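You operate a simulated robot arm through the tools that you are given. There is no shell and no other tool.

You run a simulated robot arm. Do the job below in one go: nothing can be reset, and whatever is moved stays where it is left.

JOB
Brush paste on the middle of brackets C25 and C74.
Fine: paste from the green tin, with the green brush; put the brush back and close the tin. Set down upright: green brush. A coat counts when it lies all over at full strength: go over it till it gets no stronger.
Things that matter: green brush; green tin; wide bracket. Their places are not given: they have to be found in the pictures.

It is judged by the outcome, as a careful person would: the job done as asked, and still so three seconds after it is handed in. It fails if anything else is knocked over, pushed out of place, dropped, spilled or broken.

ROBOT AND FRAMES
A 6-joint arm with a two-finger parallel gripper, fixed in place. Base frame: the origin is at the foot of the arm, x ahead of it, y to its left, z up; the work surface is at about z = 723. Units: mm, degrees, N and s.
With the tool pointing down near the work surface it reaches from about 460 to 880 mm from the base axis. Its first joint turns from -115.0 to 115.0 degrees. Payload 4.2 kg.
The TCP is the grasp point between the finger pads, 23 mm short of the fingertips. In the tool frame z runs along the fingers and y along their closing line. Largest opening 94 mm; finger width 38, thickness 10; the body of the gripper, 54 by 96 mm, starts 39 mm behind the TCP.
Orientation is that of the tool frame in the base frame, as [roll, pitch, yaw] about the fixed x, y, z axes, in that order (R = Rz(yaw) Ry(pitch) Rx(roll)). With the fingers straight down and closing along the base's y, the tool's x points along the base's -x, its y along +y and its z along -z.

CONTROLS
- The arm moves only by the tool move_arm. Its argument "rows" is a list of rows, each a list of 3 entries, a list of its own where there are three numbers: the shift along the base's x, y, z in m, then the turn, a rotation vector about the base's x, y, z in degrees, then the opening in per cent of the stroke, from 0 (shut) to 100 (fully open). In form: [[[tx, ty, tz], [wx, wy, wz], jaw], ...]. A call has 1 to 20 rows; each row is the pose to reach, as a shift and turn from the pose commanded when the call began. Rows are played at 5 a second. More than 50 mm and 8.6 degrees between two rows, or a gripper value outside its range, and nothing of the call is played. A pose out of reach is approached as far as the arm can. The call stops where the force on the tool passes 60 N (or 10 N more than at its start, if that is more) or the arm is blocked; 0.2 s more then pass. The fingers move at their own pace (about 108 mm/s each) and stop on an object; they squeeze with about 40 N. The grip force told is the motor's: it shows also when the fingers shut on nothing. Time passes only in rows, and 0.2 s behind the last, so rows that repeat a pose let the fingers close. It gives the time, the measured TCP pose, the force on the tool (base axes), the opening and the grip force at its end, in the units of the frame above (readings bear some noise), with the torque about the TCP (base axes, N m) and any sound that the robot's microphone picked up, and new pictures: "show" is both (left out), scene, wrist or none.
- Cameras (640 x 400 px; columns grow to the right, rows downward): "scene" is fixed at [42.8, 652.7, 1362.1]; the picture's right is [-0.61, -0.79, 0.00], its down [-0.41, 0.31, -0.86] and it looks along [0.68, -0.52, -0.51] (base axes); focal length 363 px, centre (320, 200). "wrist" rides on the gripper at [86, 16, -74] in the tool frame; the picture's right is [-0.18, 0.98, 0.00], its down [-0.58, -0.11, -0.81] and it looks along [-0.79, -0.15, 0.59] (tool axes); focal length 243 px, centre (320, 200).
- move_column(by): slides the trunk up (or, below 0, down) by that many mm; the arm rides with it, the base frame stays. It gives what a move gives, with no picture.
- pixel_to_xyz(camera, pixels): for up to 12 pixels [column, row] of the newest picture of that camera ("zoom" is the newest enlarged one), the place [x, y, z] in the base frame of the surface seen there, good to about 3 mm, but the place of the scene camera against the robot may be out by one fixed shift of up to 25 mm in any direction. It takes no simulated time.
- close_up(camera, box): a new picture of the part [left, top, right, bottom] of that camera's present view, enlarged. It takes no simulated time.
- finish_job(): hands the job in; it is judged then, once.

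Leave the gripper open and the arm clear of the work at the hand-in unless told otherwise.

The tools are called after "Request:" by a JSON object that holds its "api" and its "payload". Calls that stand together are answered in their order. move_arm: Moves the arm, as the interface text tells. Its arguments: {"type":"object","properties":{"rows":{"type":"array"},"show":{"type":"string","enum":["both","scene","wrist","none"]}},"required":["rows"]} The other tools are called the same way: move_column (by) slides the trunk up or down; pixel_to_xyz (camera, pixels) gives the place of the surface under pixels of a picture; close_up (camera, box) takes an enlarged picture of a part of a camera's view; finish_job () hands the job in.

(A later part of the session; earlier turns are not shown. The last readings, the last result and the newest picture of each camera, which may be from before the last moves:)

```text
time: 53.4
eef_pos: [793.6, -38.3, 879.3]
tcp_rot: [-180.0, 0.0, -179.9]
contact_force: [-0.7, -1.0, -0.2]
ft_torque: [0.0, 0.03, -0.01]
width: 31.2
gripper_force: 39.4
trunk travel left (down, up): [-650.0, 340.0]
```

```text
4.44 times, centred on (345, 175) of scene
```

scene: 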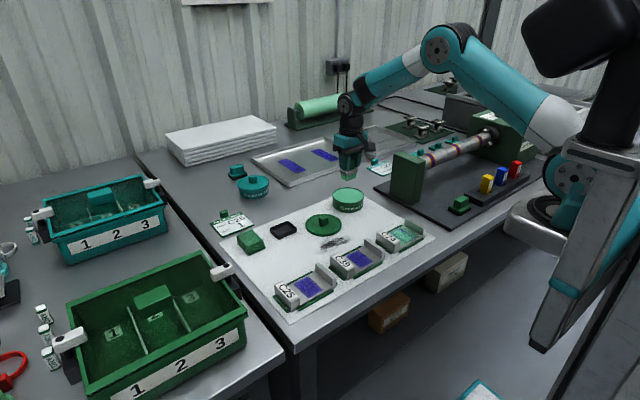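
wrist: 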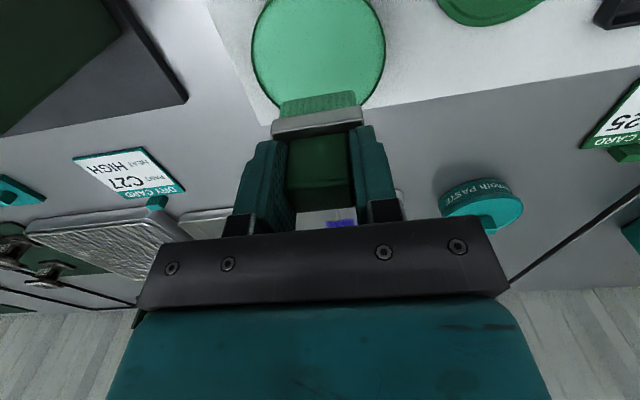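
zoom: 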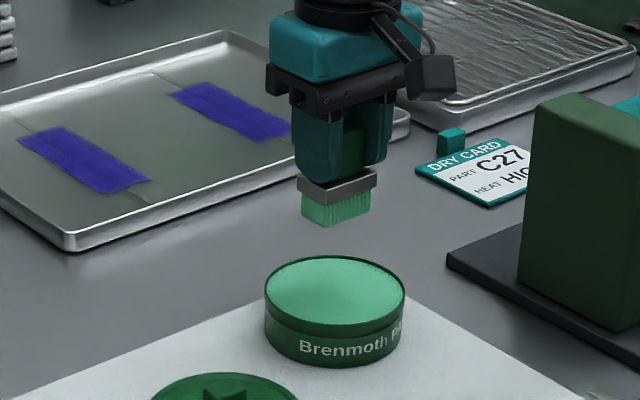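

The brush is reloaded evenly. Now back to C74 with strokes nearer the patch edges, at y≈-53 and then -46.

Request:
{"api": "move_arm", "payload": {"rows": [[[-0.045, -0.002, 0], [0, 0, 0], 10], [[-0.09, -0.004, 0], [0, 0, 0], 10], [[-0.135, -0.006, 0], [0, 0, 0], 10], [[-0.18, -0.01, 0], [0, 0, 0], 10], [[-0.225, -0.012, -0.02], [0, 0, 0], 10], [[-0.247, -0.014, -0.06], [0, 0, 0], 10], [[-0.247, -0.014, -0.08], [0, 0, 0], 10], [[-0.247, -0.014, -0.09], [0, 0, 0], 10], [[-0.239, -0.014, -0.09], [0, 0, 0], 10], [[-0.231, -0.014, -0.09], [0, 0, 0], 10], [[-0.223, -0.014, -0.09], [0, 0, 0], 10], [[-0.215, -0.014, -0.09], [0, 0, 0], 10], [[-0.208, -0.014, -0.09], [0, 0, 0], 10], [[-0.208, -0.007, -0.09], [0, 0, 0], 10], [[-0.215, -0.007, -0.09], [0, 0, 0], 10], [[-0.223, -0.007, -0.09], [0, 0, 0], 10], [[-0.231, -0.007, -0.09], [0, 0, 0], 10], [[-0.239, -0.007, -0.09], [0, 0, 0], 10], [[-0.247, -0.007, -0.09], [0, 0, 0], 10], [[-0.247, -0.007, -0.09], [0, 0, 0], 10]]}}

Request:
{"api": "close_up", "payload": {"camera": "wrist", "box": [200, 0, 440, 150]}}

Request:
{"api": "close_up", "payload": {"camera": "scene", "box": [370, 205, 440, 265]}}

```text
time: 57.6
eef_pos: [546.3, -45.6, 790.2]
tcp_rot: [-180.0, 0.0, -180.0]
contact_force: [13.2, 1.3, 32.4]
ft_torque: [0.05, -1.04, 0.01]
width: 30.9
gripper_force: 39.9
trunk travel left (down, up): [-650.0, 340.0]
```

scene: 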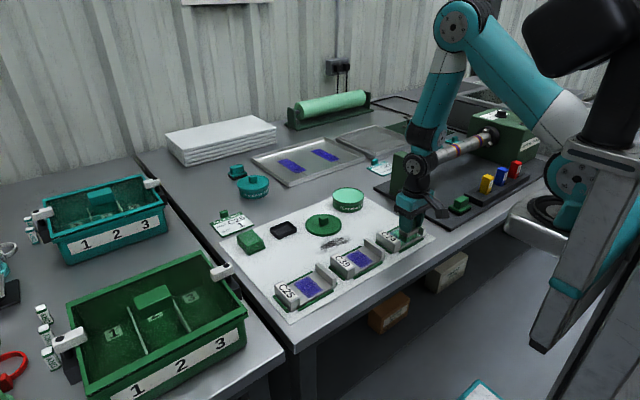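
wrist: 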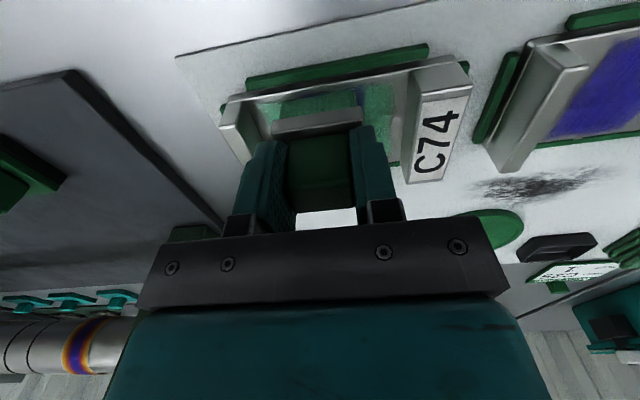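

```text
2.67 times, centred on (320, 75) of wrist
```

zoom: 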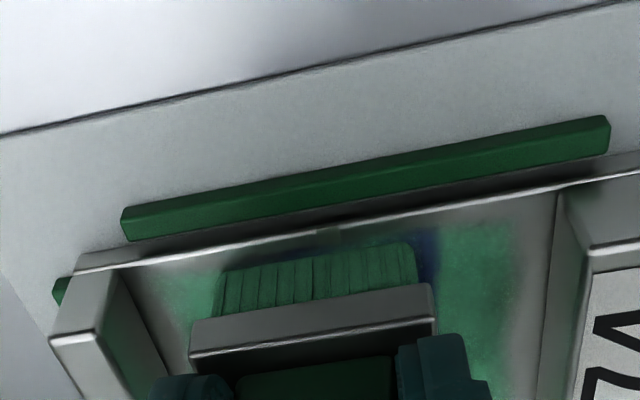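

```text
6.67 times, centred on (405, 235) of scene
```

zoom: 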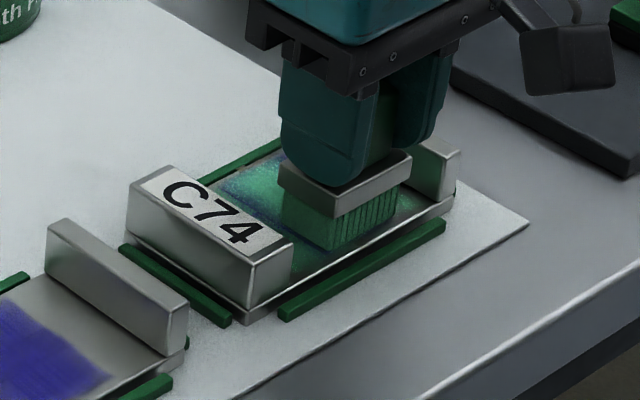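

There is still a blue streak just right of the brush, at y≈-26. I'll stroke at y≈-34 and -40, with slightly less pressure.

Request:
{"api": "move_arm", "payload": {"rows": [[[0, 0.006, 0.001], [0, 0, 0], 10], [[0, 0.012, 0.001], [0, 0, 0], 10], [[0.008, 0.012, 0.001], [0, 0, 0], 10], [[0.016, 0.012, 0.001], [0, 0, 0], 10], [[0.024, 0.012, 0.001], [0, 0, 0], 10], [[0.032, 0.012, 0.001], [0, 0, 0], 10], [[0.039, 0.012, 0.001], [0, 0, 0], 10], [[0.039, 0.006, 0.001], [0, 0, 0], 10], [[0.032, 0.006, 0.001], [0, 0, 0], 10], [[0.024, 0.006, 0.001], [0, 0, 0], 10], [[0.016, 0.006, 0.001], [0, 0, 0], 10], [[0.008, 0.006, 0.001], [0, 0, 0], 10], [[0, 0.006, 0.001], [0, 0, 0], 10], [[0, 0.006, 0.015], [0, 0, 0], 10], [[0, 0.006, 0.055], [0, 0, 0], 10], [[-0.02, 0.04, 0.08], [0, 0, 0], 10], [[-0.035, 0.07, 0.11], [0, 0, 0], 10], [[-0.05, 0.1, 0.14], [0, 0, 0], 10], [[-0.055, 0.124, 0.168], [0, 0, 0], 10], [[-0.055, 0.124, 0.168], [0, 0, 0], 10]]}}

Request:
{"api": "close_up", "payload": {"camera": "wrist", "box": [160, 30, 310, 140]}}

Request:
{"api": "close_up", "payload": {"camera": "scene", "box": [370, 205, 440, 265]}}

```text
time: 61.8
eef_pos: [487.3, 82.0, 958.0]
tcp_rot: [-180.0, 0.1, -180.0]
contact_force: [0.4, -0.6, -0.5]
ft_torque: [0.04, 0.0, 0.01]
width: 31.0
gripper_force: 39.8
trunk travel left (down, up): [-650.0, 340.0]
```

scene: 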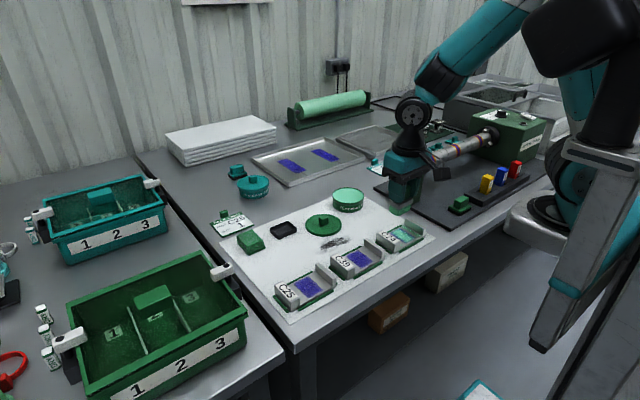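
wrist: 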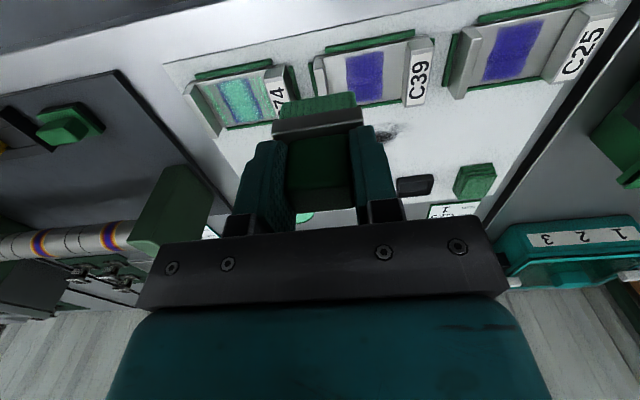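

```text
3.64 times, centred on (235, 85) of wrist
```

zoom: 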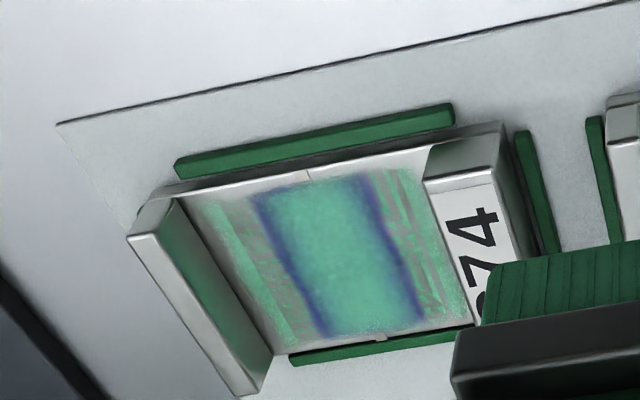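

```text
6.67 times, centred on (405, 235) of scene
```

zoom: 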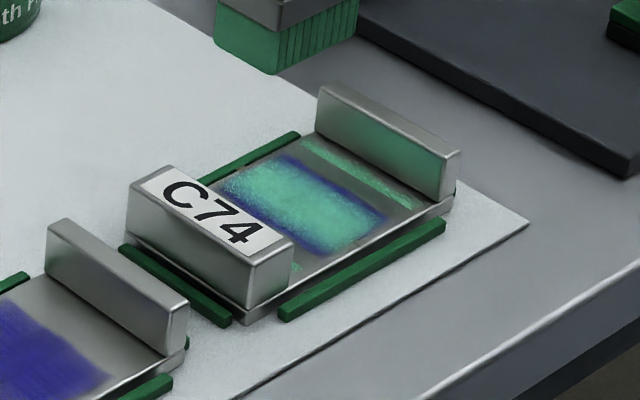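

The middle is a solid mint, but clear blue lines remain on both sides and there are thin streaks outside them. I'll measure where these lie relative to the brush passes.

Request:
{"api": "pixel_to_xyz", "payload": {"camera": "zoom", "pixels": [[287, 160], [383, 215]]}}

Request:
{"api": "close_up", "payload": {"camera": "wrist", "box": [180, 55, 290, 135]}}

```text
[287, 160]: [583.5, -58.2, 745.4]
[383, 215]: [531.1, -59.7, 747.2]
```

```text
5.00 times, centred on (235, 95) of wrist
```

zoom: 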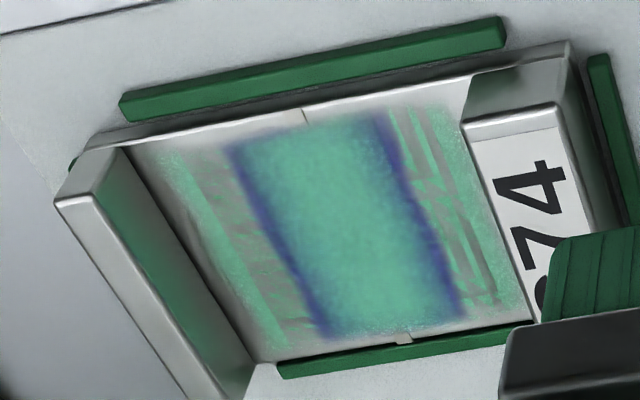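

Request:
{"api": "pixel_to_xyz", "payload": {"camera": "zoom", "pixels": [[236, 150], [255, 155], [360, 130], [395, 125], [315, 325], [335, 320], [440, 310], [460, 305], [170, 160], [280, 340], [430, 130], [505, 290]]}}

```text
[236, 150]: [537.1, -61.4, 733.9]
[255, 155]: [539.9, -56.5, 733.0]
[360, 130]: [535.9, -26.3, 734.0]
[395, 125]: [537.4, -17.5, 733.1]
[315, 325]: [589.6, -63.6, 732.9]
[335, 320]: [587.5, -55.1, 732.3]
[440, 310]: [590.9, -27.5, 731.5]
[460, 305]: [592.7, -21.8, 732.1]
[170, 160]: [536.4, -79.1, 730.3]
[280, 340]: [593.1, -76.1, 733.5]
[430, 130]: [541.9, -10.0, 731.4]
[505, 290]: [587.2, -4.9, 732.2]
```

The solid band runs y≈-57…-27 and the outer streaks sit beyond the bristle edges, which suggests pressing at 20–30 N squeezes paste sideways. I'll try a much lighter touch, first lowering in half-millimetre steps to find contact.

Request:
{"api": "move_arm", "payload": {"rows": [[[0.015, -0.03, -0.02], [0, 0, 0], 10], [[0.03, -0.06, -0.04], [0, 0, 0], 10], [[0.045, -0.09, -0.06], [0, 0, 0], 10], [[0.056, -0.12, -0.09], [0, 0, 0], 10], [[0.056, -0.13, -0.13], [0, 0, 0], 10], [[0.056, -0.13, -0.155], [0, 0, 0], 10], [[0.056, -0.13, -0.165], [0, 0, 0], 10], [[0.056, -0.13, -0.166], [0, 0, 0], 10], [[0.056, -0.13, -0.166], [0, 0, 0], 10], [[0.056, -0.13, -0.166], [0, 0, 0], 10]], "show": "none"}}

```text
time: 64.0
eef_pos: [547.4, -49.0, 791.2]
tcp_rot: [-180.0, 0.0, -180.0]
contact_force: [-0.1, 0.4, -1.5]
ft_torque: [0.0, -0.01, -0.01]
width: 31.2
gripper_force: 39.9
trunk travel left (down, up): [-650.0, 340.0]
```

Request:
{"api": "move_arm", "payload": {"rows": [[[0, 0, -0.0005], [0, 0, 0], 10], [[0, 0, -0.0005], [0, 0, 0], 10]], "show": "none"}}

Request:
{"api": "move_arm", "payload": {"rows": [[[0, 0, -0.0005], [0, 0, 0], 10], [[0, 0, -0.0005], [0, 0, 0], 10]], "show": "none"}}

Request:
{"api": "move_arm", "payload": {"rows": [[[0, 0, -0.0005], [0, 0, 0], 10], [[0, 0, -0.0005], [0, 0, 0], 10]], "show": "none"}}

```text
time: 64.6
eef_pos: [547.8, -49.3, 791.0]
tcp_rot: [180.0, 0.1, -180.0]
contact_force: [0.3, -0.1, 0.3]
ft_torque: [0.01, 0.0, 0.02]
width: 31.0
gripper_force: 39.4
trunk travel left (down, up): [-650.0, 340.0]
```

```text
time: 65.2
eef_pos: [546.9, -52.1, 790.1]
tcp_rot: [-180.0, 0.0, -179.9]
contact_force: [0.2, 0.4, -0.9]
ft_torque: [0.0, 0.04, 0.01]
width: 31.2
gripper_force: 40.0
trunk travel left (down, up): [-650.0, 340.0]
```

```text
time: 65.8
eef_pos: [547.1, -51.3, 789.7]
tcp_rot: [-180.0, 0.0, -180.0]
contact_force: [0.6, -0.2, -0.7]
ft_torque: [-0.03, 0.0, -0.01]
width: 31.1
gripper_force: 40.4
trunk travel left (down, up): [-650.0, 340.0]
```

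Request:
{"api": "move_arm", "payload": {"rows": [[[0, 0, -0.0003], [0, 0, 0], 10], [[0, 0, -0.0003], [0, 0, 0], 10]], "show": "none"}}

Request:
{"api": "move_arm", "payload": {"rows": [[[0, 0, -0.0003], [0, 0, 0], 10], [[0, 0, -0.0003], [0, 0, 0], 10]], "show": "none"}}

```text
time: 66.4
eef_pos: [548.0, -50.6, 790.1]
tcp_rot: [-180.0, 0.0, 180.0]
contact_force: [-0.5, -1.0, -0.7]
ft_torque: [0.03, 0.0, -0.02]
width: 31.0
gripper_force: 39.9
trunk travel left (down, up): [-650.0, 340.0]
```

```text
time: 67.0
eef_pos: [547.4, -51.8, 788.9]
tcp_rot: [-179.9, 0.0, -179.9]
contact_force: [-0.8, 0.1, 3.2]
ft_torque: [-0.03, -0.02, 0.03]
width: 31.2
gripper_force: 39.8
trunk travel left (down, up): [-650.0, 340.0]
```

Contact is light at about 3 N. I'll make one slow light stroke at y≈-52, then lift to look.

Request:
{"api": "move_arm", "payload": {"rows": [[[0.004, 0, 0], [0, 0, 0], 10], [[0.008, 0, 0], [0, 0, 0], 10], [[0.012, 0, 0], [0, 0, 0], 10], [[0.016, 0, 0], [0, 0, 0], 10], [[0.02, 0, 0], [0, 0, 0], 10], [[0.024, 0, 0], [0, 0, 0], 10], [[0.028, 0, 0], [0, 0, 0], 10], [[0.032, 0, 0], [0, 0, 0], 10], [[0.036, 0, 0], [0, 0, 0], 10], [[0.039, 0, 0], [0, 0, 0], 10]]}}

Request:
{"api": "close_up", "payload": {"camera": "wrist", "box": [200, 0, 440, 150]}}

Request:
{"api": "close_up", "payload": {"camera": "scene", "box": [370, 205, 440, 265]}}

```text
time: 69.2
eef_pos: [586.2, -52.1, 788.9]
tcp_rot: [180.0, 0.1, -179.9]
contact_force: [-5.1, -0.3, 10.6]
ft_torque: [0.05, 0.09, -0.01]
width: 31.0
gripper_force: 39.7
trunk travel left (down, up): [-650.0, 340.0]
```

scene: 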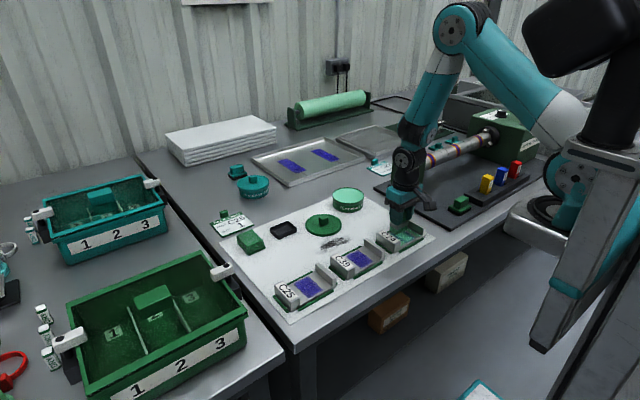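
wrist: 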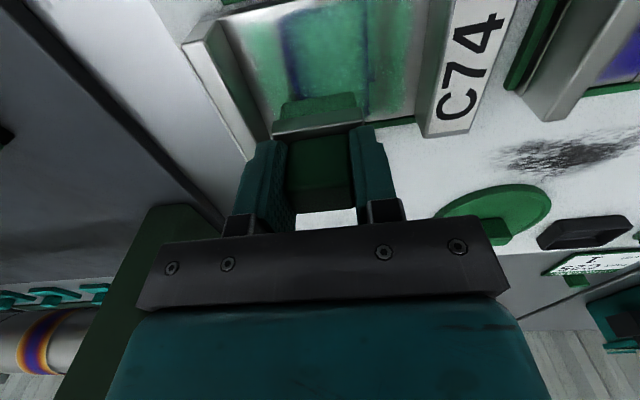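

```text
2.67 times, centred on (320, 75) of wrist
```

zoom: 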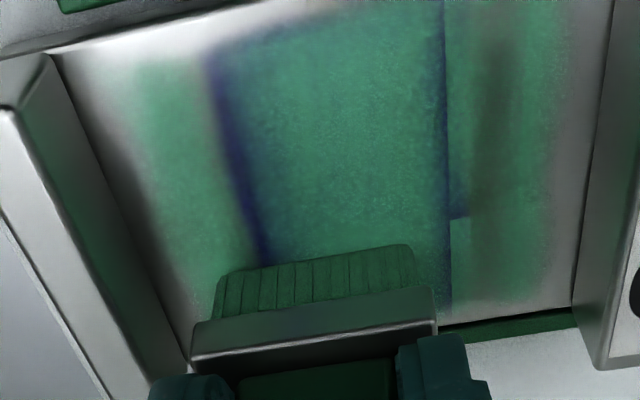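

```text
6.67 times, centred on (405, 235) of scene
```

zoom: 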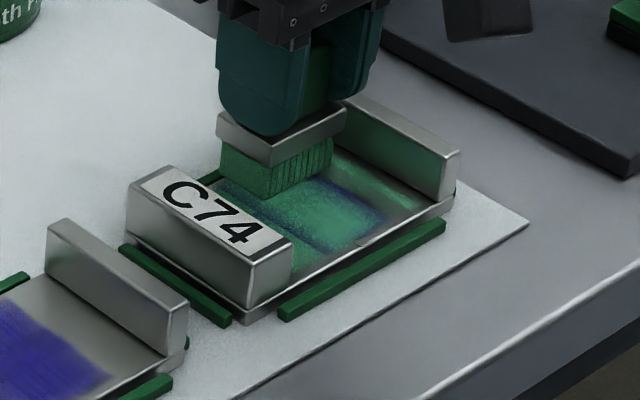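

The picture near the brush is confusing because of reflections and shading. I'll lift off to the viewing spot, wait a moment, and look again.

Request:
{"api": "move_arm", "payload": {"rows": [[[0, 0, 0.015], [0, 0, 0], 10], [[-0.01, 0, 0.06], [0, 0, 0], 10], [[-0.035, 0.03, 0.08], [0, 0, 0], 10], [[-0.06, 0.06, 0.1], [0, 0, 0], 10], [[-0.08, 0.09, 0.13], [0, 0, 0], 10], [[-0.095, 0.12, 0.155], [0, 0, 0], 10], [[-0.095, 0.15, 0.168], [0, 0, 0], 10], [[-0.095, 0.16, 0.168], [0, 0, 0], 10], [[-0.095, 0.16, 0.168], [0, 0, 0], 10], [[-0.095, 0.16, 0.168], [0, 0, 0], 10], [[-0.095, 0.16, 0.168], [0, 0, 0], 10]]}}

Request:
{"api": "close_up", "payload": {"camera": "wrist", "box": [150, 55, 260, 135]}}

Request:
{"api": "close_up", "payload": {"camera": "scene", "box": [370, 205, 440, 265]}}

```text
time: 71.6
eef_pos: [490.3, 107.8, 955.4]
tcp_rot: [-180.0, 0.0, -179.9]
contact_force: [-0.3, -0.1, -0.3]
ft_torque: [0.01, 0.0, 0.01]
width: 31.2
gripper_force: 39.6
trunk travel left (down, up): [-650.0, 340.0]
```

scene: 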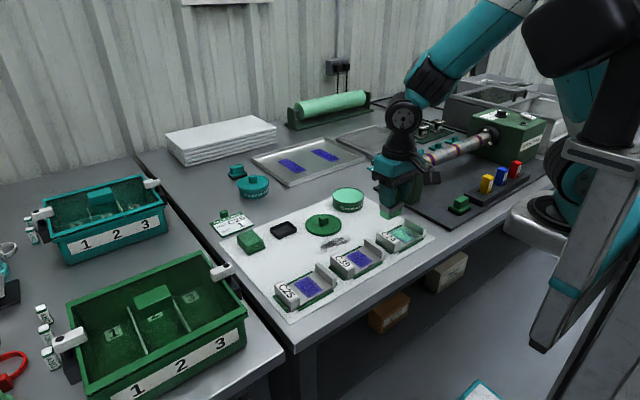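
wrist: 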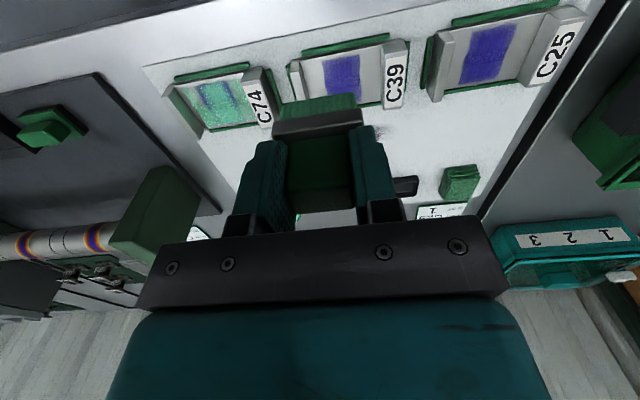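

```text
5.00 times, centred on (205, 95) of wrist
```

zoom: 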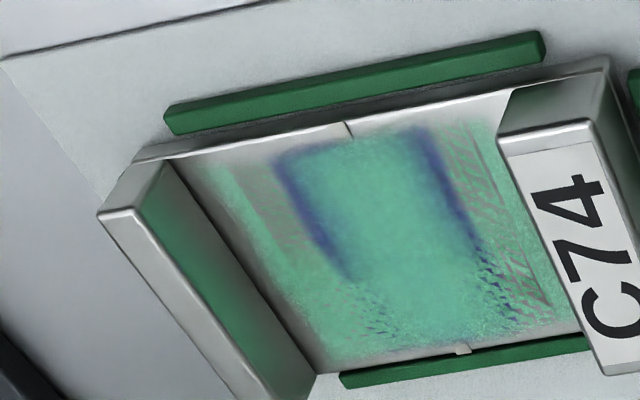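

```text
6.67 times, centred on (405, 235) of scene
```

zoom: 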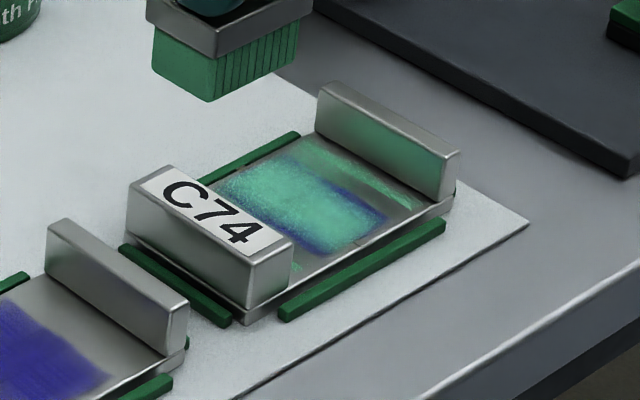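

Request:
{"api": "close_up", "payload": {"camera": "wrist", "box": [185, 75, 245, 125]}}

Request:
{"api": "close_up", "payload": {"camera": "scene", "box": [385, 215, 430, 250]}}

Request:
{"api": "close_up", "payload": {"camera": "wrist", "box": [440, 0, 580, 110]}}

```text
8.00 times, centred on (215, 100) of wrist
```

zoom: 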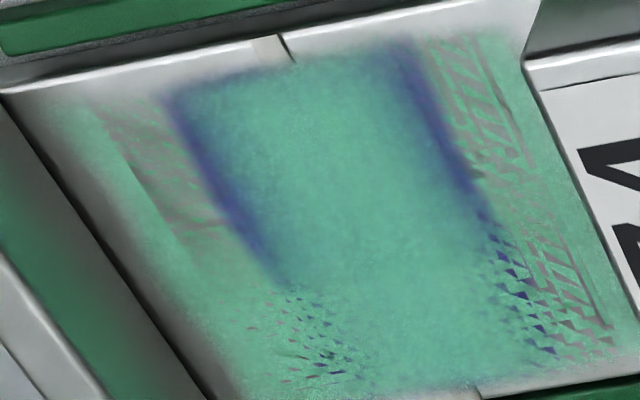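

```text
11.43 times, centred on (408, 232) of scene
```

zoom: 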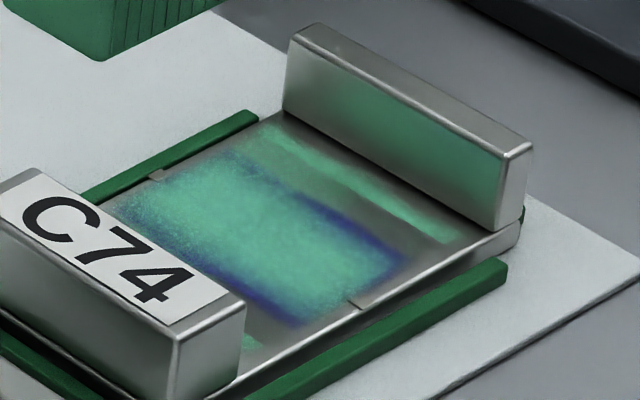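

```text
3.64 times, centred on (510, 55) of wrist
```

zoom: 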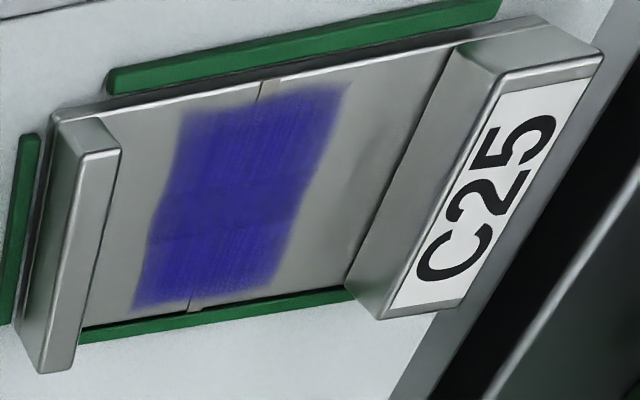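

The outer streaks differ between the two cameras, so some of it may be reflection. I'll look at C74 from the other side (y≈-150) to compare.

Request:
{"api": "move_arm", "payload": {"rows": [[[0, -0.045, 0], [0, 0, 0], 10], [[0, -0.09, 0], [0, 0, 0], 10], [[0, -0.135, 0], [0, 0, 0], 10], [[0, -0.18, 0], [0, 0, 0], 10], [[0, -0.225, 0], [0, 0, 0], 10], [[0, -0.26, 0], [0, 0, 0], 10], [[0, -0.26, 0], [0, 0, 0], 10], [[0, -0.26, 0], [0, 0, 0], 10]]}}

Request:
{"api": "close_up", "payload": {"camera": "wrist", "box": [380, 20, 520, 120]}}

Request:
{"api": "close_up", "payload": {"camera": "scene", "box": [385, 215, 430, 250]}}

```text
time: 73.4
eef_pos: [489.7, -148.7, 956.6]
tcp_rot: [179.9, 0.0, -179.8]
contact_force: [-0.3, -1.0, 0.1]
ft_torque: [0.03, -0.02, -0.02]
width: 31.2
gripper_force: 40.0
trunk travel left (down, up): [-650.0, 340.0]
```

scene: 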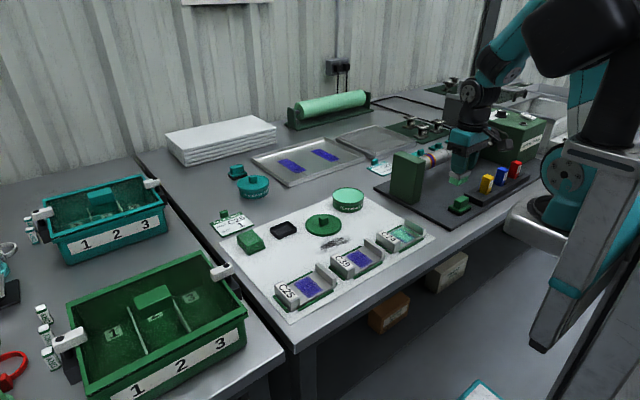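
wrist: 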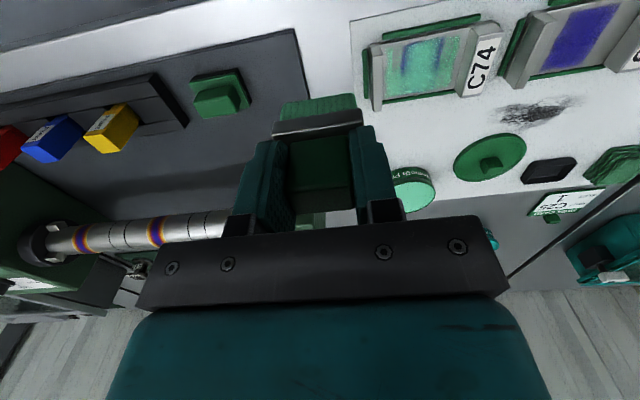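

```text
4.00 times, centred on (450, 70) of wrist
```

zoom: 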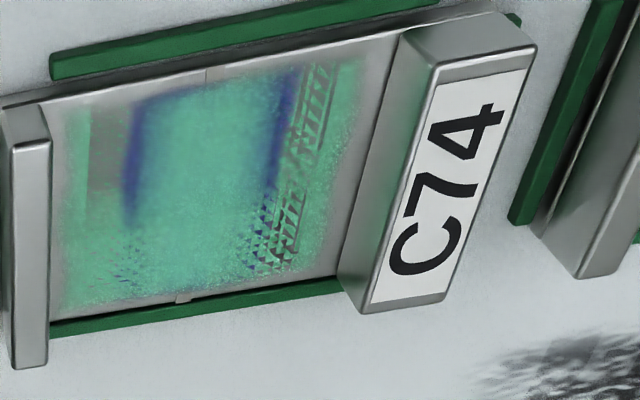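

```text
11.43 times, centred on (408, 232) of scene
```

zoom: 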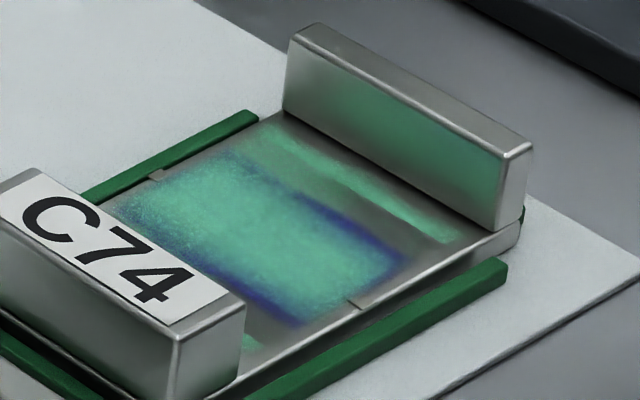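

Seen from both sides the coat really is there. The far half, which got the last lighter stroke, is now covered all across, while the near half still has blue edge lines. So lighter, slower strokes work better, and I'll redo the patch with light centred strokes, starting at the far end.

Request:
{"api": "move_arm", "payload": {"rows": [[[0.02, 0.04, -0.01], [0, 0, 0], 10], [[0.04, 0.075, -0.03], [0, 0, 0], 10], [[0.065, 0.1, -0.06], [0, 0, 0], 10], [[0.09, 0.109, -0.09], [0, 0, 0], 10], [[0.093, 0.109, -0.13], [0, 0, 0], 10], [[0.093, 0.109, -0.155], [0, 0, 0], 10], [[0.093, 0.109, -0.166], [0, 0, 0], 10], [[0.093, 0.109, -0.1685], [0, 0, 0], 10], [[0.088, 0.109, -0.1685], [0, 0, 0], 10], [[0.083, 0.109, -0.1685], [0, 0, 0], 10], [[0.078, 0.109, -0.1685], [0, 0, 0], 10], [[0.073, 0.109, -0.1685], [0, 0, 0], 10], [[0.068, 0.109, -0.1685], [0, 0, 0], 10], [[0.063, 0.109, -0.1685], [0, 0, 0], 10], [[0.058, 0.109, -0.1685], [0, 0, 0], 10], [[0.053, 0.109, -0.1685], [0, 0, 0], 10], [[0.053, 0.109, -0.1685], [0, 0, 0], 10]]}}

Request:
{"api": "close_up", "payload": {"camera": "scene", "box": [385, 215, 430, 250]}}

Request:
{"api": "close_up", "payload": {"camera": "wrist", "box": [200, 0, 440, 150]}}

```text
time: 77.0
eef_pos: [544.5, -42.0, 788.5]
tcp_rot: [180.0, 0.1, 180.0]
contact_force: [7.6, 0.4, 16.5]
ft_torque: [-0.02, -0.57, -0.01]
width: 31.2
gripper_force: 39.8
trunk travel left (down, up): [-650.0, 340.0]
```

scene: 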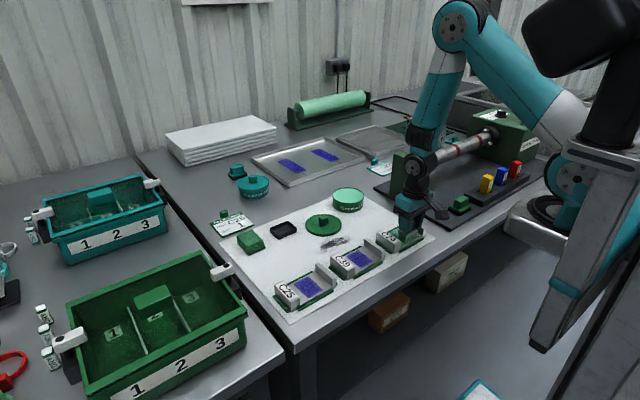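
wrist: 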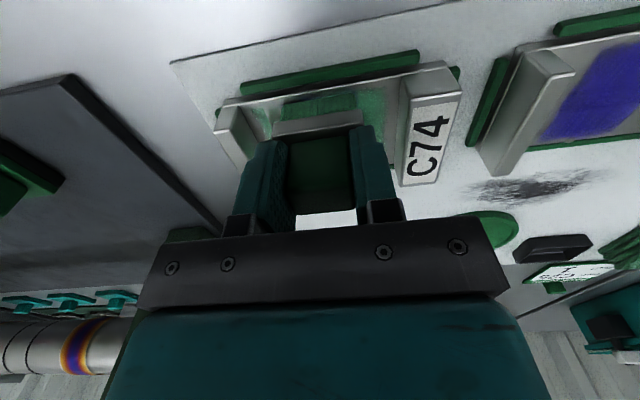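

```text
11.43 times, centred on (408, 232) of scene
```

zoom: 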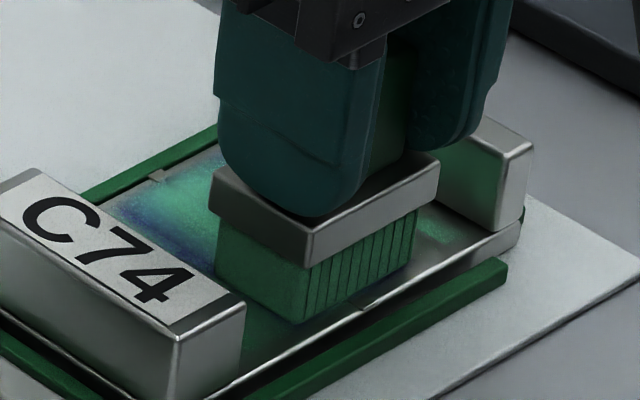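

```text
2.67 times, centred on (320, 75) of wrist
```

zoom: 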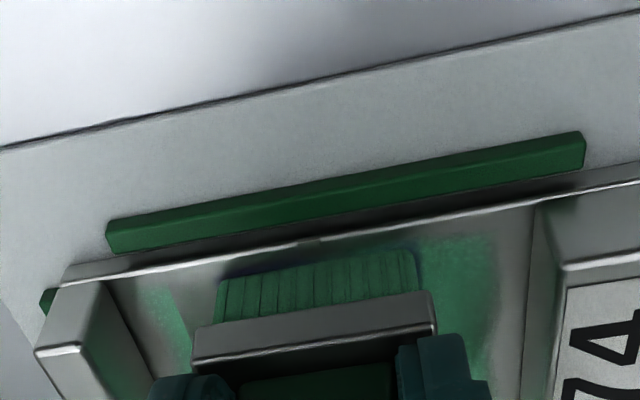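

I'll lift and look again from the y≈-150 viewpoint to compare with before.

Request:
{"api": "move_arm", "payload": {"rows": [[[0, 0, 0.015], [0, 0, 0], 10], [[-0.005, 0, 0.06], [0, 0, 0], 10], [[-0.015, -0.03, 0.09], [0, 0, 0], 10], [[-0.03, -0.06, 0.12], [0, 0, 0], 10], [[-0.045, -0.085, 0.15], [0, 0, 0], 10], [[-0.053, -0.109, 0.1685], [0, 0, 0], 10], [[-0.053, -0.109, 0.1685], [0, 0, 0], 10], [[-0.053, -0.109, 0.1685], [0, 0, 0], 10]]}}

Request:
{"api": "close_up", "payload": {"camera": "wrist", "box": [380, 20, 520, 120]}}

Request:
{"api": "close_up", "payload": {"camera": "scene", "box": [385, 215, 430, 250]}}

```text
time: 78.8
eef_pos: [491.7, -150.1, 956.6]
tcp_rot: [-179.9, 0.1, -179.8]
contact_force: [0.2, 0.7, -2.3]
ft_torque: [0.03, 0.02, 0.01]
width: 30.8
gripper_force: 39.8
trunk travel left (down, up): [-650.0, 340.0]
```

scene: 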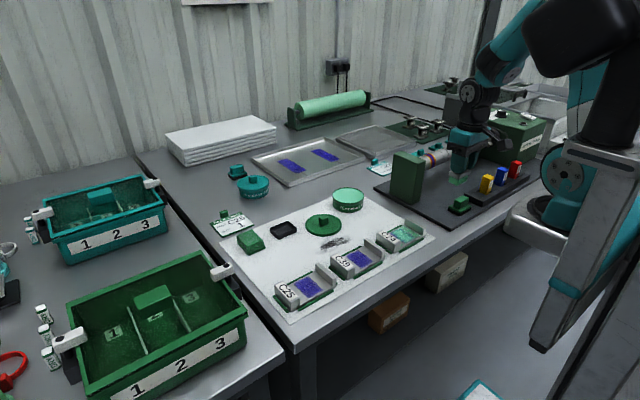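
wrist: 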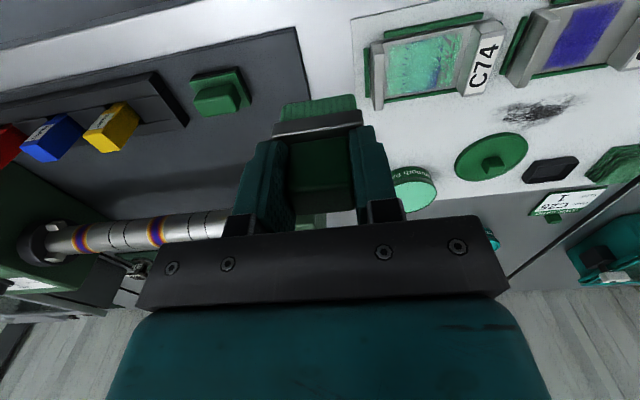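

```text
4.00 times, centred on (450, 70) of wrist
```

zoom: 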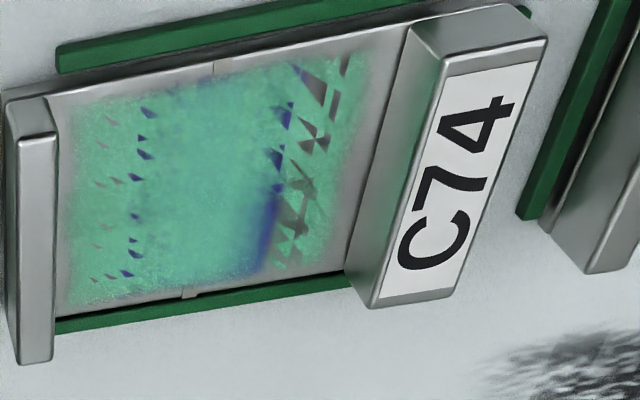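

```text
11.43 times, centred on (408, 232) of scene
```

zoom: 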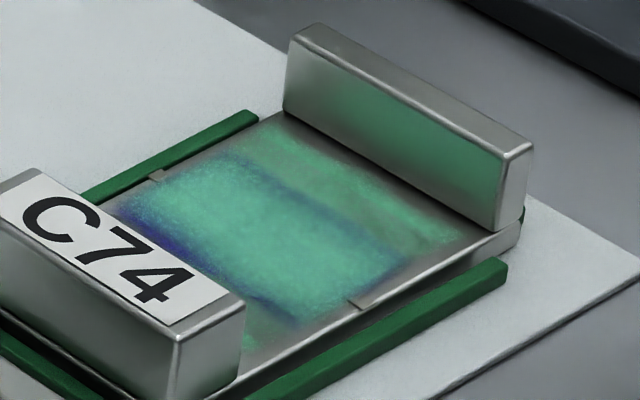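

The gaps now show as sharp triangles, which means the coat layer is flickering against the metal surface in the picture. The coat spreads across about y -80…-8. I'll reload and do another full set of light strokes across that whole width for full strength. First the tin.

Request:
{"api": "move_arm", "payload": {"rows": [[[0.02, 0.04, 0], [0, 0, 0], 10], [[0.04, 0.08, 0], [0, 0, 0], 10], [[0.075, 0.11, -0.01], [0, 0, 0], 10], [[0.12, 0.113, -0.02], [0, 0, 0], 10], [[0.165, 0.113, -0.03], [0, 0, 0], 10], [[0.21, 0.113, -0.04], [0, 0, 0], 10], [[0.255, 0.113, -0.05], [0, 0, 0], 10], [[0.295, 0.113, -0.07], [0, 0, 0], 10], [[0.302, 0.113, -0.1], [0, 0, 0], 10], [[0.302, 0.113, -0.125], [0, 0, 0], 10], [[0.302, 0.113, -0.138], [0, 0, 0], 10], [[0.302, 0.113, -0.1425], [0, 0, 0], 10], [[0.307, 0.113, -0.1425], [0, 0, 0], 10], [[0.297, 0.113, -0.1425], [0, 0, 0], 10], [[0.302, 0.113, -0.1425], [0, 0, 0], 10]], "show": "none"}}

```text
time: 82.0
eef_pos: [791.9, -39.8, 814.7]
tcp_rot: [180.0, 0.1, -179.9]
contact_force: [-0.6, 0.6, -0.7]
ft_torque: [-0.03, -0.02, 0.0]
width: 31.3
gripper_force: 39.8
trunk travel left (down, up): [-650.0, 340.0]
```

Not touching the paste yet, so I'll lower another 2 mm in small steps.

Request:
{"api": "move_arm", "payload": {"rows": [[[0, 0, -0.001], [0, 0, 0], 10], [[0, 0, -0.002], [0, 0, 0], 10], [[0.004, 0, -0.002], [0, 0, 0], 10], [[-0.004, 0, -0.002], [0, 0, 0], 10], [[0, 0, -0.002], [0, 0, 0], 10]]}}

Request:
{"api": "close_up", "payload": {"camera": "wrist", "box": [200, 0, 440, 150]}}

```text
time: 83.2
eef_pos: [791.2, -38.3, 814.2]
tcp_rot: [-179.9, 0.0, -180.0]
contact_force: [-10.8, -1.2, 23.4]
ft_torque: [-0.07, 0.29, 0.0]
width: 31.2
gripper_force: 40.2
trunk travel left (down, up): [-650.0, 340.0]
```

scene: 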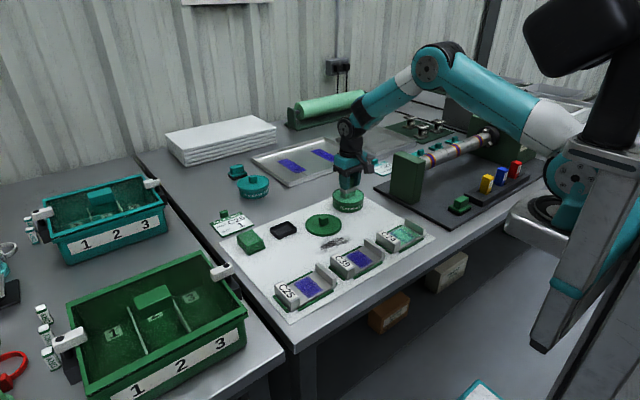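
wrist: 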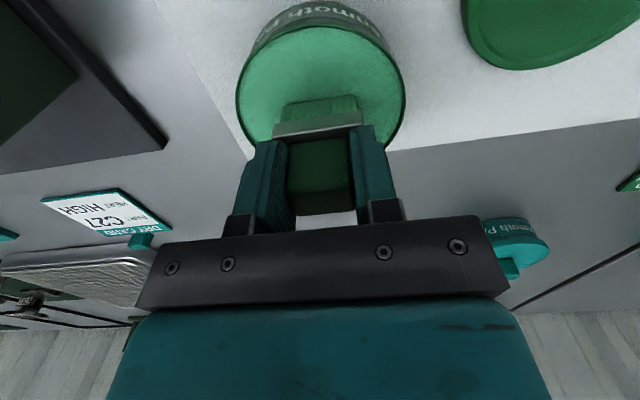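

```text
2.67 times, centred on (320, 75) of wrist
```

zoom: 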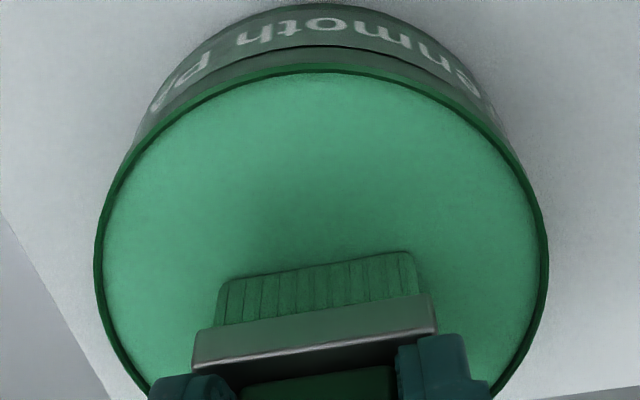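

The brush is loaded. Now back to C74 for light strokes at y≈-57 and -43, then -29.

Request:
{"api": "move_arm", "payload": {"rows": [[[0, 0, 0.01], [0, 0, 0], 10], [[0, 0, 0.045], [0, 0, 0], 10], [[-0.03, 0, 0.065], [0, 0, 0], 10], [[-0.075, -0.004, 0.065], [0, 0, 0], 10], [[-0.12, -0.008, 0.065], [0, 0, 0], 10], [[-0.165, -0.012, 0.065], [0, 0, 0], 10], [[-0.21, -0.016, 0.05], [0, 0, 0], 10], [[-0.24, -0.018, 0.015], [0, 0, 0], 10], [[-0.247, -0.018, -0.015], [0, 0, 0], 10], [[-0.247, -0.018, -0.022], [0, 0, 0], 10], [[-0.247, -0.018, -0.0238], [0, 0, 0], 10], [[-0.241, -0.018, -0.0238], [0, 0, 0], 10], [[-0.235, -0.018, -0.0238], [0, 0, 0], 10], [[-0.229, -0.018, -0.0238], [0, 0, 0], 10], [[-0.223, -0.018, -0.0238], [0, 0, 0], 10], [[-0.217, -0.018, -0.0238], [0, 0, 0], 10], [[-0.211, -0.018, -0.0238], [0, 0, 0], 10], [[-0.208, -0.018, -0.0238], [0, 0, 0], 10], [[-0.208, -0.018, -0.0238], [0, 0, 0], 10]]}}

Request:
{"api": "close_up", "payload": {"camera": "scene", "box": [385, 215, 430, 250]}}

Request:
{"api": "close_up", "payload": {"camera": "wrist", "box": [200, 0, 440, 150]}}

```text
time: 87.2
eef_pos: [584.1, -57.3, 787.9]
tcp_rot: [-180.0, -0.1, -179.9]
contact_force: [-2.8, 1.6, 5.8]
ft_torque: [0.05, 0.03, 0.02]
width: 31.3
gripper_force: 39.9
trunk travel left (down, up): [-650.0, 340.0]
```

scene: 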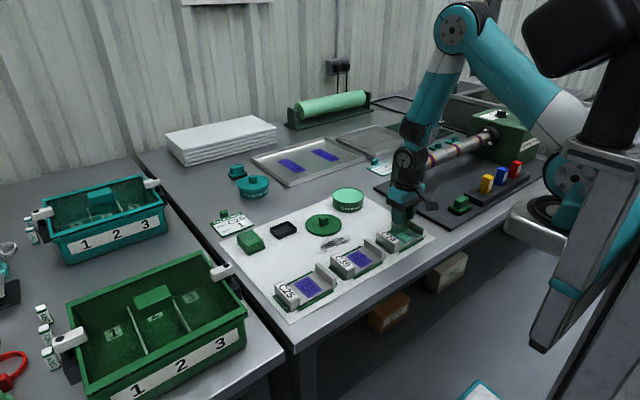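
wrist: 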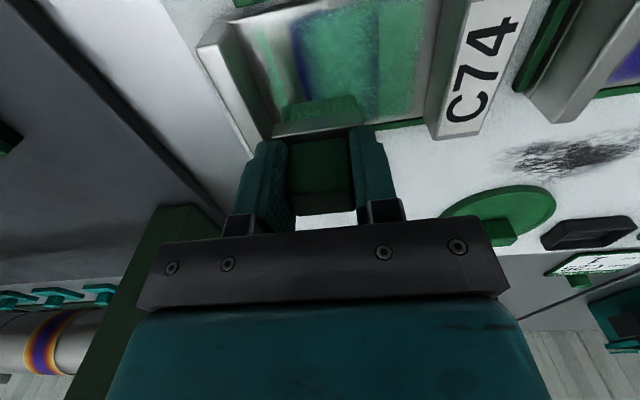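

```text
11.43 times, centred on (408, 232) of scene
```

zoom: 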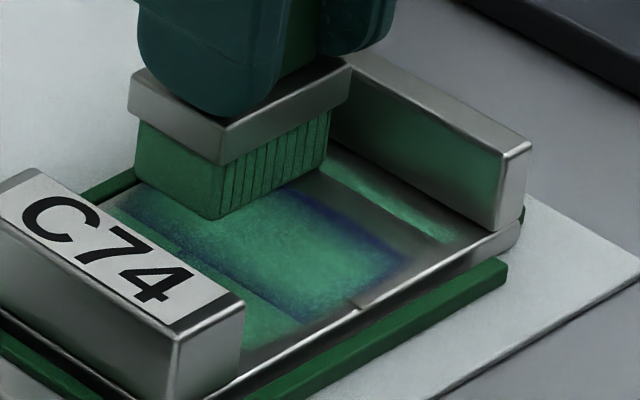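

```text
2.67 times, centred on (320, 75) of wrist
```

zoom: 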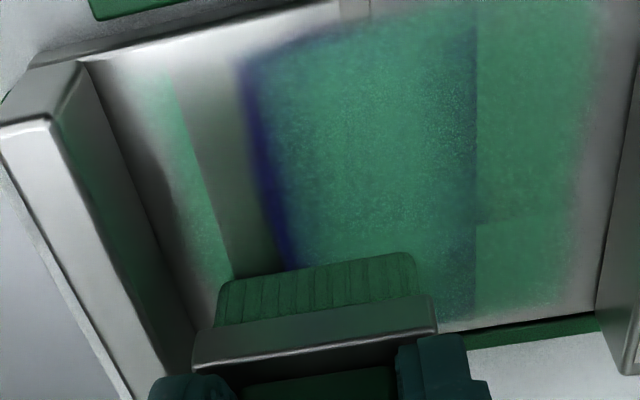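

The gaps move with the brush position, because the bracket rocks a hair under pressure. So they are drawing flicker on a coat that is already there. I'll finish this set with strokes back at y≈-43, forward at -29, and back at -43.

Request:
{"api": "move_arm", "payload": {"rows": [[[0, 0.007, 0], [0, 0, 0], 10], [[0, 0.014, 0], [0, 0, 0], 10], [[-0.008, 0.014, -0.0005], [0, 0, 0], 10], [[-0.016, 0.014, -0.0005], [0, 0, 0], 10], [[-0.024, 0.014, -0.0005], [0, 0, 0], 10], [[-0.032, 0.014, -0.0005], [0, 0, 0], 10], [[-0.039, 0.014, -0.0005], [0, 0, 0], 10], [[-0.039, 0.021, -0.0005], [0, 0, 0], 10], [[-0.039, 0.028, -0.0005], [0, 0, 0], 10], [[-0.032, 0.028, -0.0005], [0, 0, 0], 10], [[-0.024, 0.028, -0.0005], [0, 0, 0], 10], [[-0.016, 0.028, -0.0005], [0, 0, 0], 10], [[-0.008, 0.028, -0.0005], [0, 0, 0], 10], [[0, 0.028, -0.0005], [0, 0, 0], 10], [[0, 0.021, -0.0005], [0, 0, 0], 10], [[0, 0.014, -0.0005], [0, 0, 0], 10], [[-0.01, 0.014, -0.0005], [0, 0, 0], 10], [[-0.02, 0.014, -0.0005], [0, 0, 0], 10], [[-0.03, 0.014, -0.0005], [0, 0, 0], 10], [[-0.039, 0.014, -0.0005], [0, 0, 0], 10]], "show": "none"}}

Request:
{"api": "move_arm", "payload": {"rows": [[[0, 0, 0.015], [0, 0, 0], 10], [[-0.005, 0, 0.06], [0, 0, 0], 10], [[-0.015, -0.03, 0.09], [0, 0, 0], 10], [[-0.03, -0.06, 0.12], [0, 0, 0], 10], [[-0.045, -0.085, 0.15], [0, 0, 0], 10], [[-0.055, -0.109, 0.1685], [0, 0, 0], 10], [[-0.055, -0.109, 0.1685], [0, 0, 0], 10], [[-0.055, -0.109, 0.1685], [0, 0, 0], 10]]}}

Request:
{"api": "close_up", "payload": {"camera": "wrist", "box": [380, 20, 520, 120]}}

Request:
{"api": "close_up", "payload": {"camera": "scene", "box": [385, 215, 430, 250]}}

```text
time: 91.4
eef_pos: [545.4, -42.5, 787.6]
tcp_rot: [-179.9, -0.1, -180.0]
contact_force: [6.4, 0.1, 17.2]
ft_torque: [-0.04, -0.63, -0.02]
width: 31.2
gripper_force: 39.9
trunk travel left (down, up): [-650.0, 340.0]
```

```text
time: 93.2
eef_pos: [491.7, -151.5, 956.0]
tcp_rot: [-180.0, -0.1, -179.9]
contact_force: [-0.1, -0.3, 0.3]
ft_torque: [0.02, 0.02, 0.02]
width: 31.3
gripper_force: 40.2
trunk travel left (down, up): [-650.0, 340.0]
```

scene: 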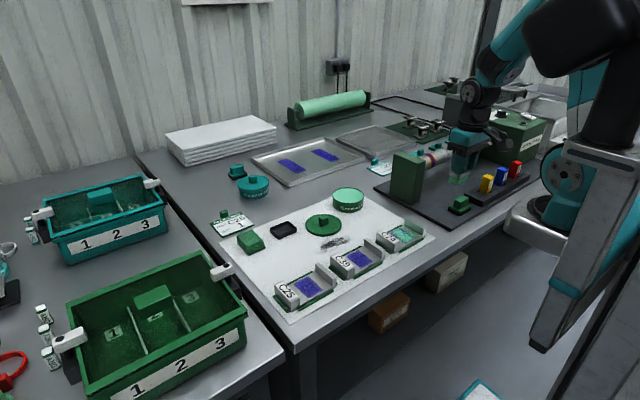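
wrist: 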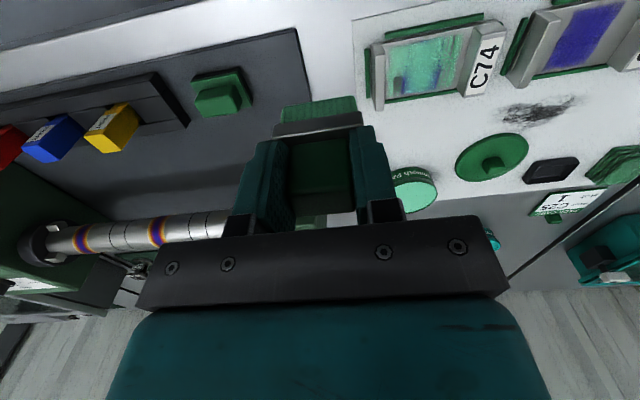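

```text
4.00 times, centred on (450, 70) of wrist
```

zoom: 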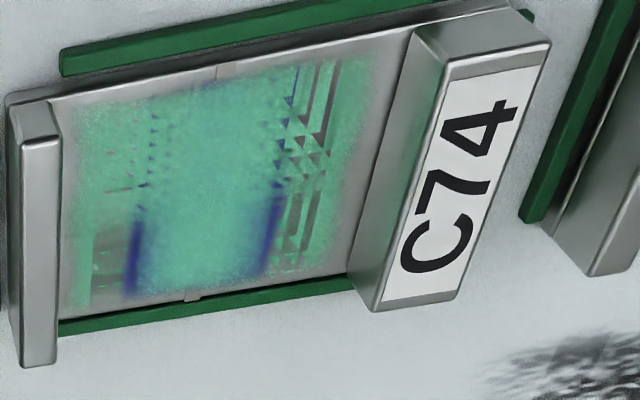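

```text
11.43 times, centred on (408, 232) of scene
```

zoom: 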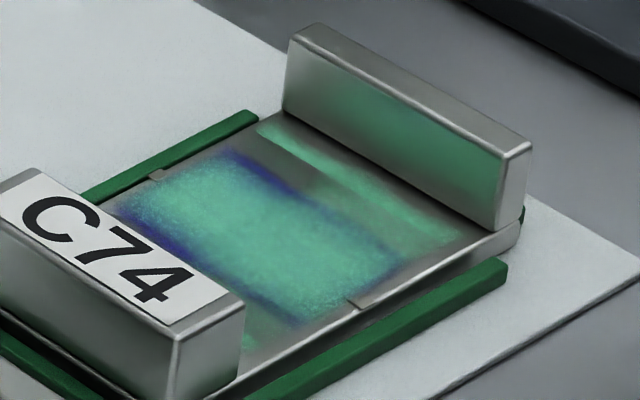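

The remaining gaps are hatch flicker at the same level as the metal. Where the coat shows, it's a uniform mint with no change from the previous round, so C74 is at full strength. Now I'll reload for C25.

Request:
{"api": "move_arm", "payload": {"rows": [[[0.02, 0.04, 0], [0, 0, 0], 10], [[0.04, 0.08, 0], [0, 0, 0], 10], [[0.075, 0.11, -0.01], [0, 0, 0], 10], [[0.12, 0.113, -0.02], [0, 0, 0], 10], [[0.165, 0.113, -0.03], [0, 0, 0], 10], [[0.21, 0.113, -0.04], [0, 0, 0], 10], [[0.255, 0.113, -0.05], [0, 0, 0], 10], [[0.295, 0.113, -0.07], [0, 0, 0], 10], [[0.302, 0.113, -0.1], [0, 0, 0], 10], [[0.302, 0.113, -0.125], [0, 0, 0], 10], [[0.302, 0.113, -0.138], [0, 0, 0], 10], [[0.302, 0.113, -0.142], [0, 0, 0], 10], [[0.302, 0.113, -0.1435], [0, 0, 0], 10], [[0.305, 0.113, -0.1435], [0, 0, 0], 10], [[0.299, 0.113, -0.1435], [0, 0, 0], 10], [[0.302, 0.113, -0.1435], [0, 0, 0], 10]]}}

```text
time: 96.6
eef_pos: [793.3, -36.3, 814.0]
tcp_rot: [179.9, 0.0, -179.9]
contact_force: [-5.2, 0.0, 11.8]
ft_torque: [-0.03, 0.09, -0.03]
width: 31.3
gripper_force: 39.7
trunk travel left (down, up): [-650.0, 340.0]
```

scene: 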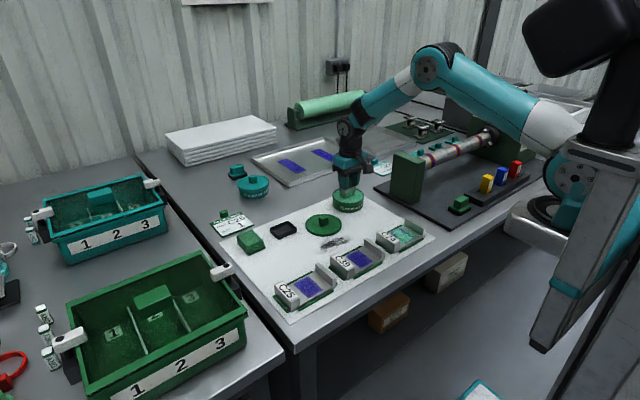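
wrist: 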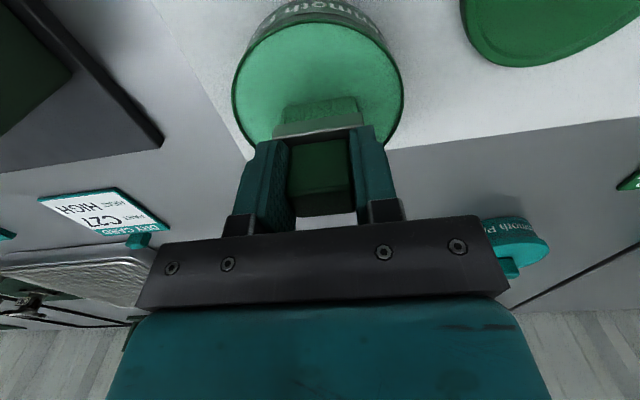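

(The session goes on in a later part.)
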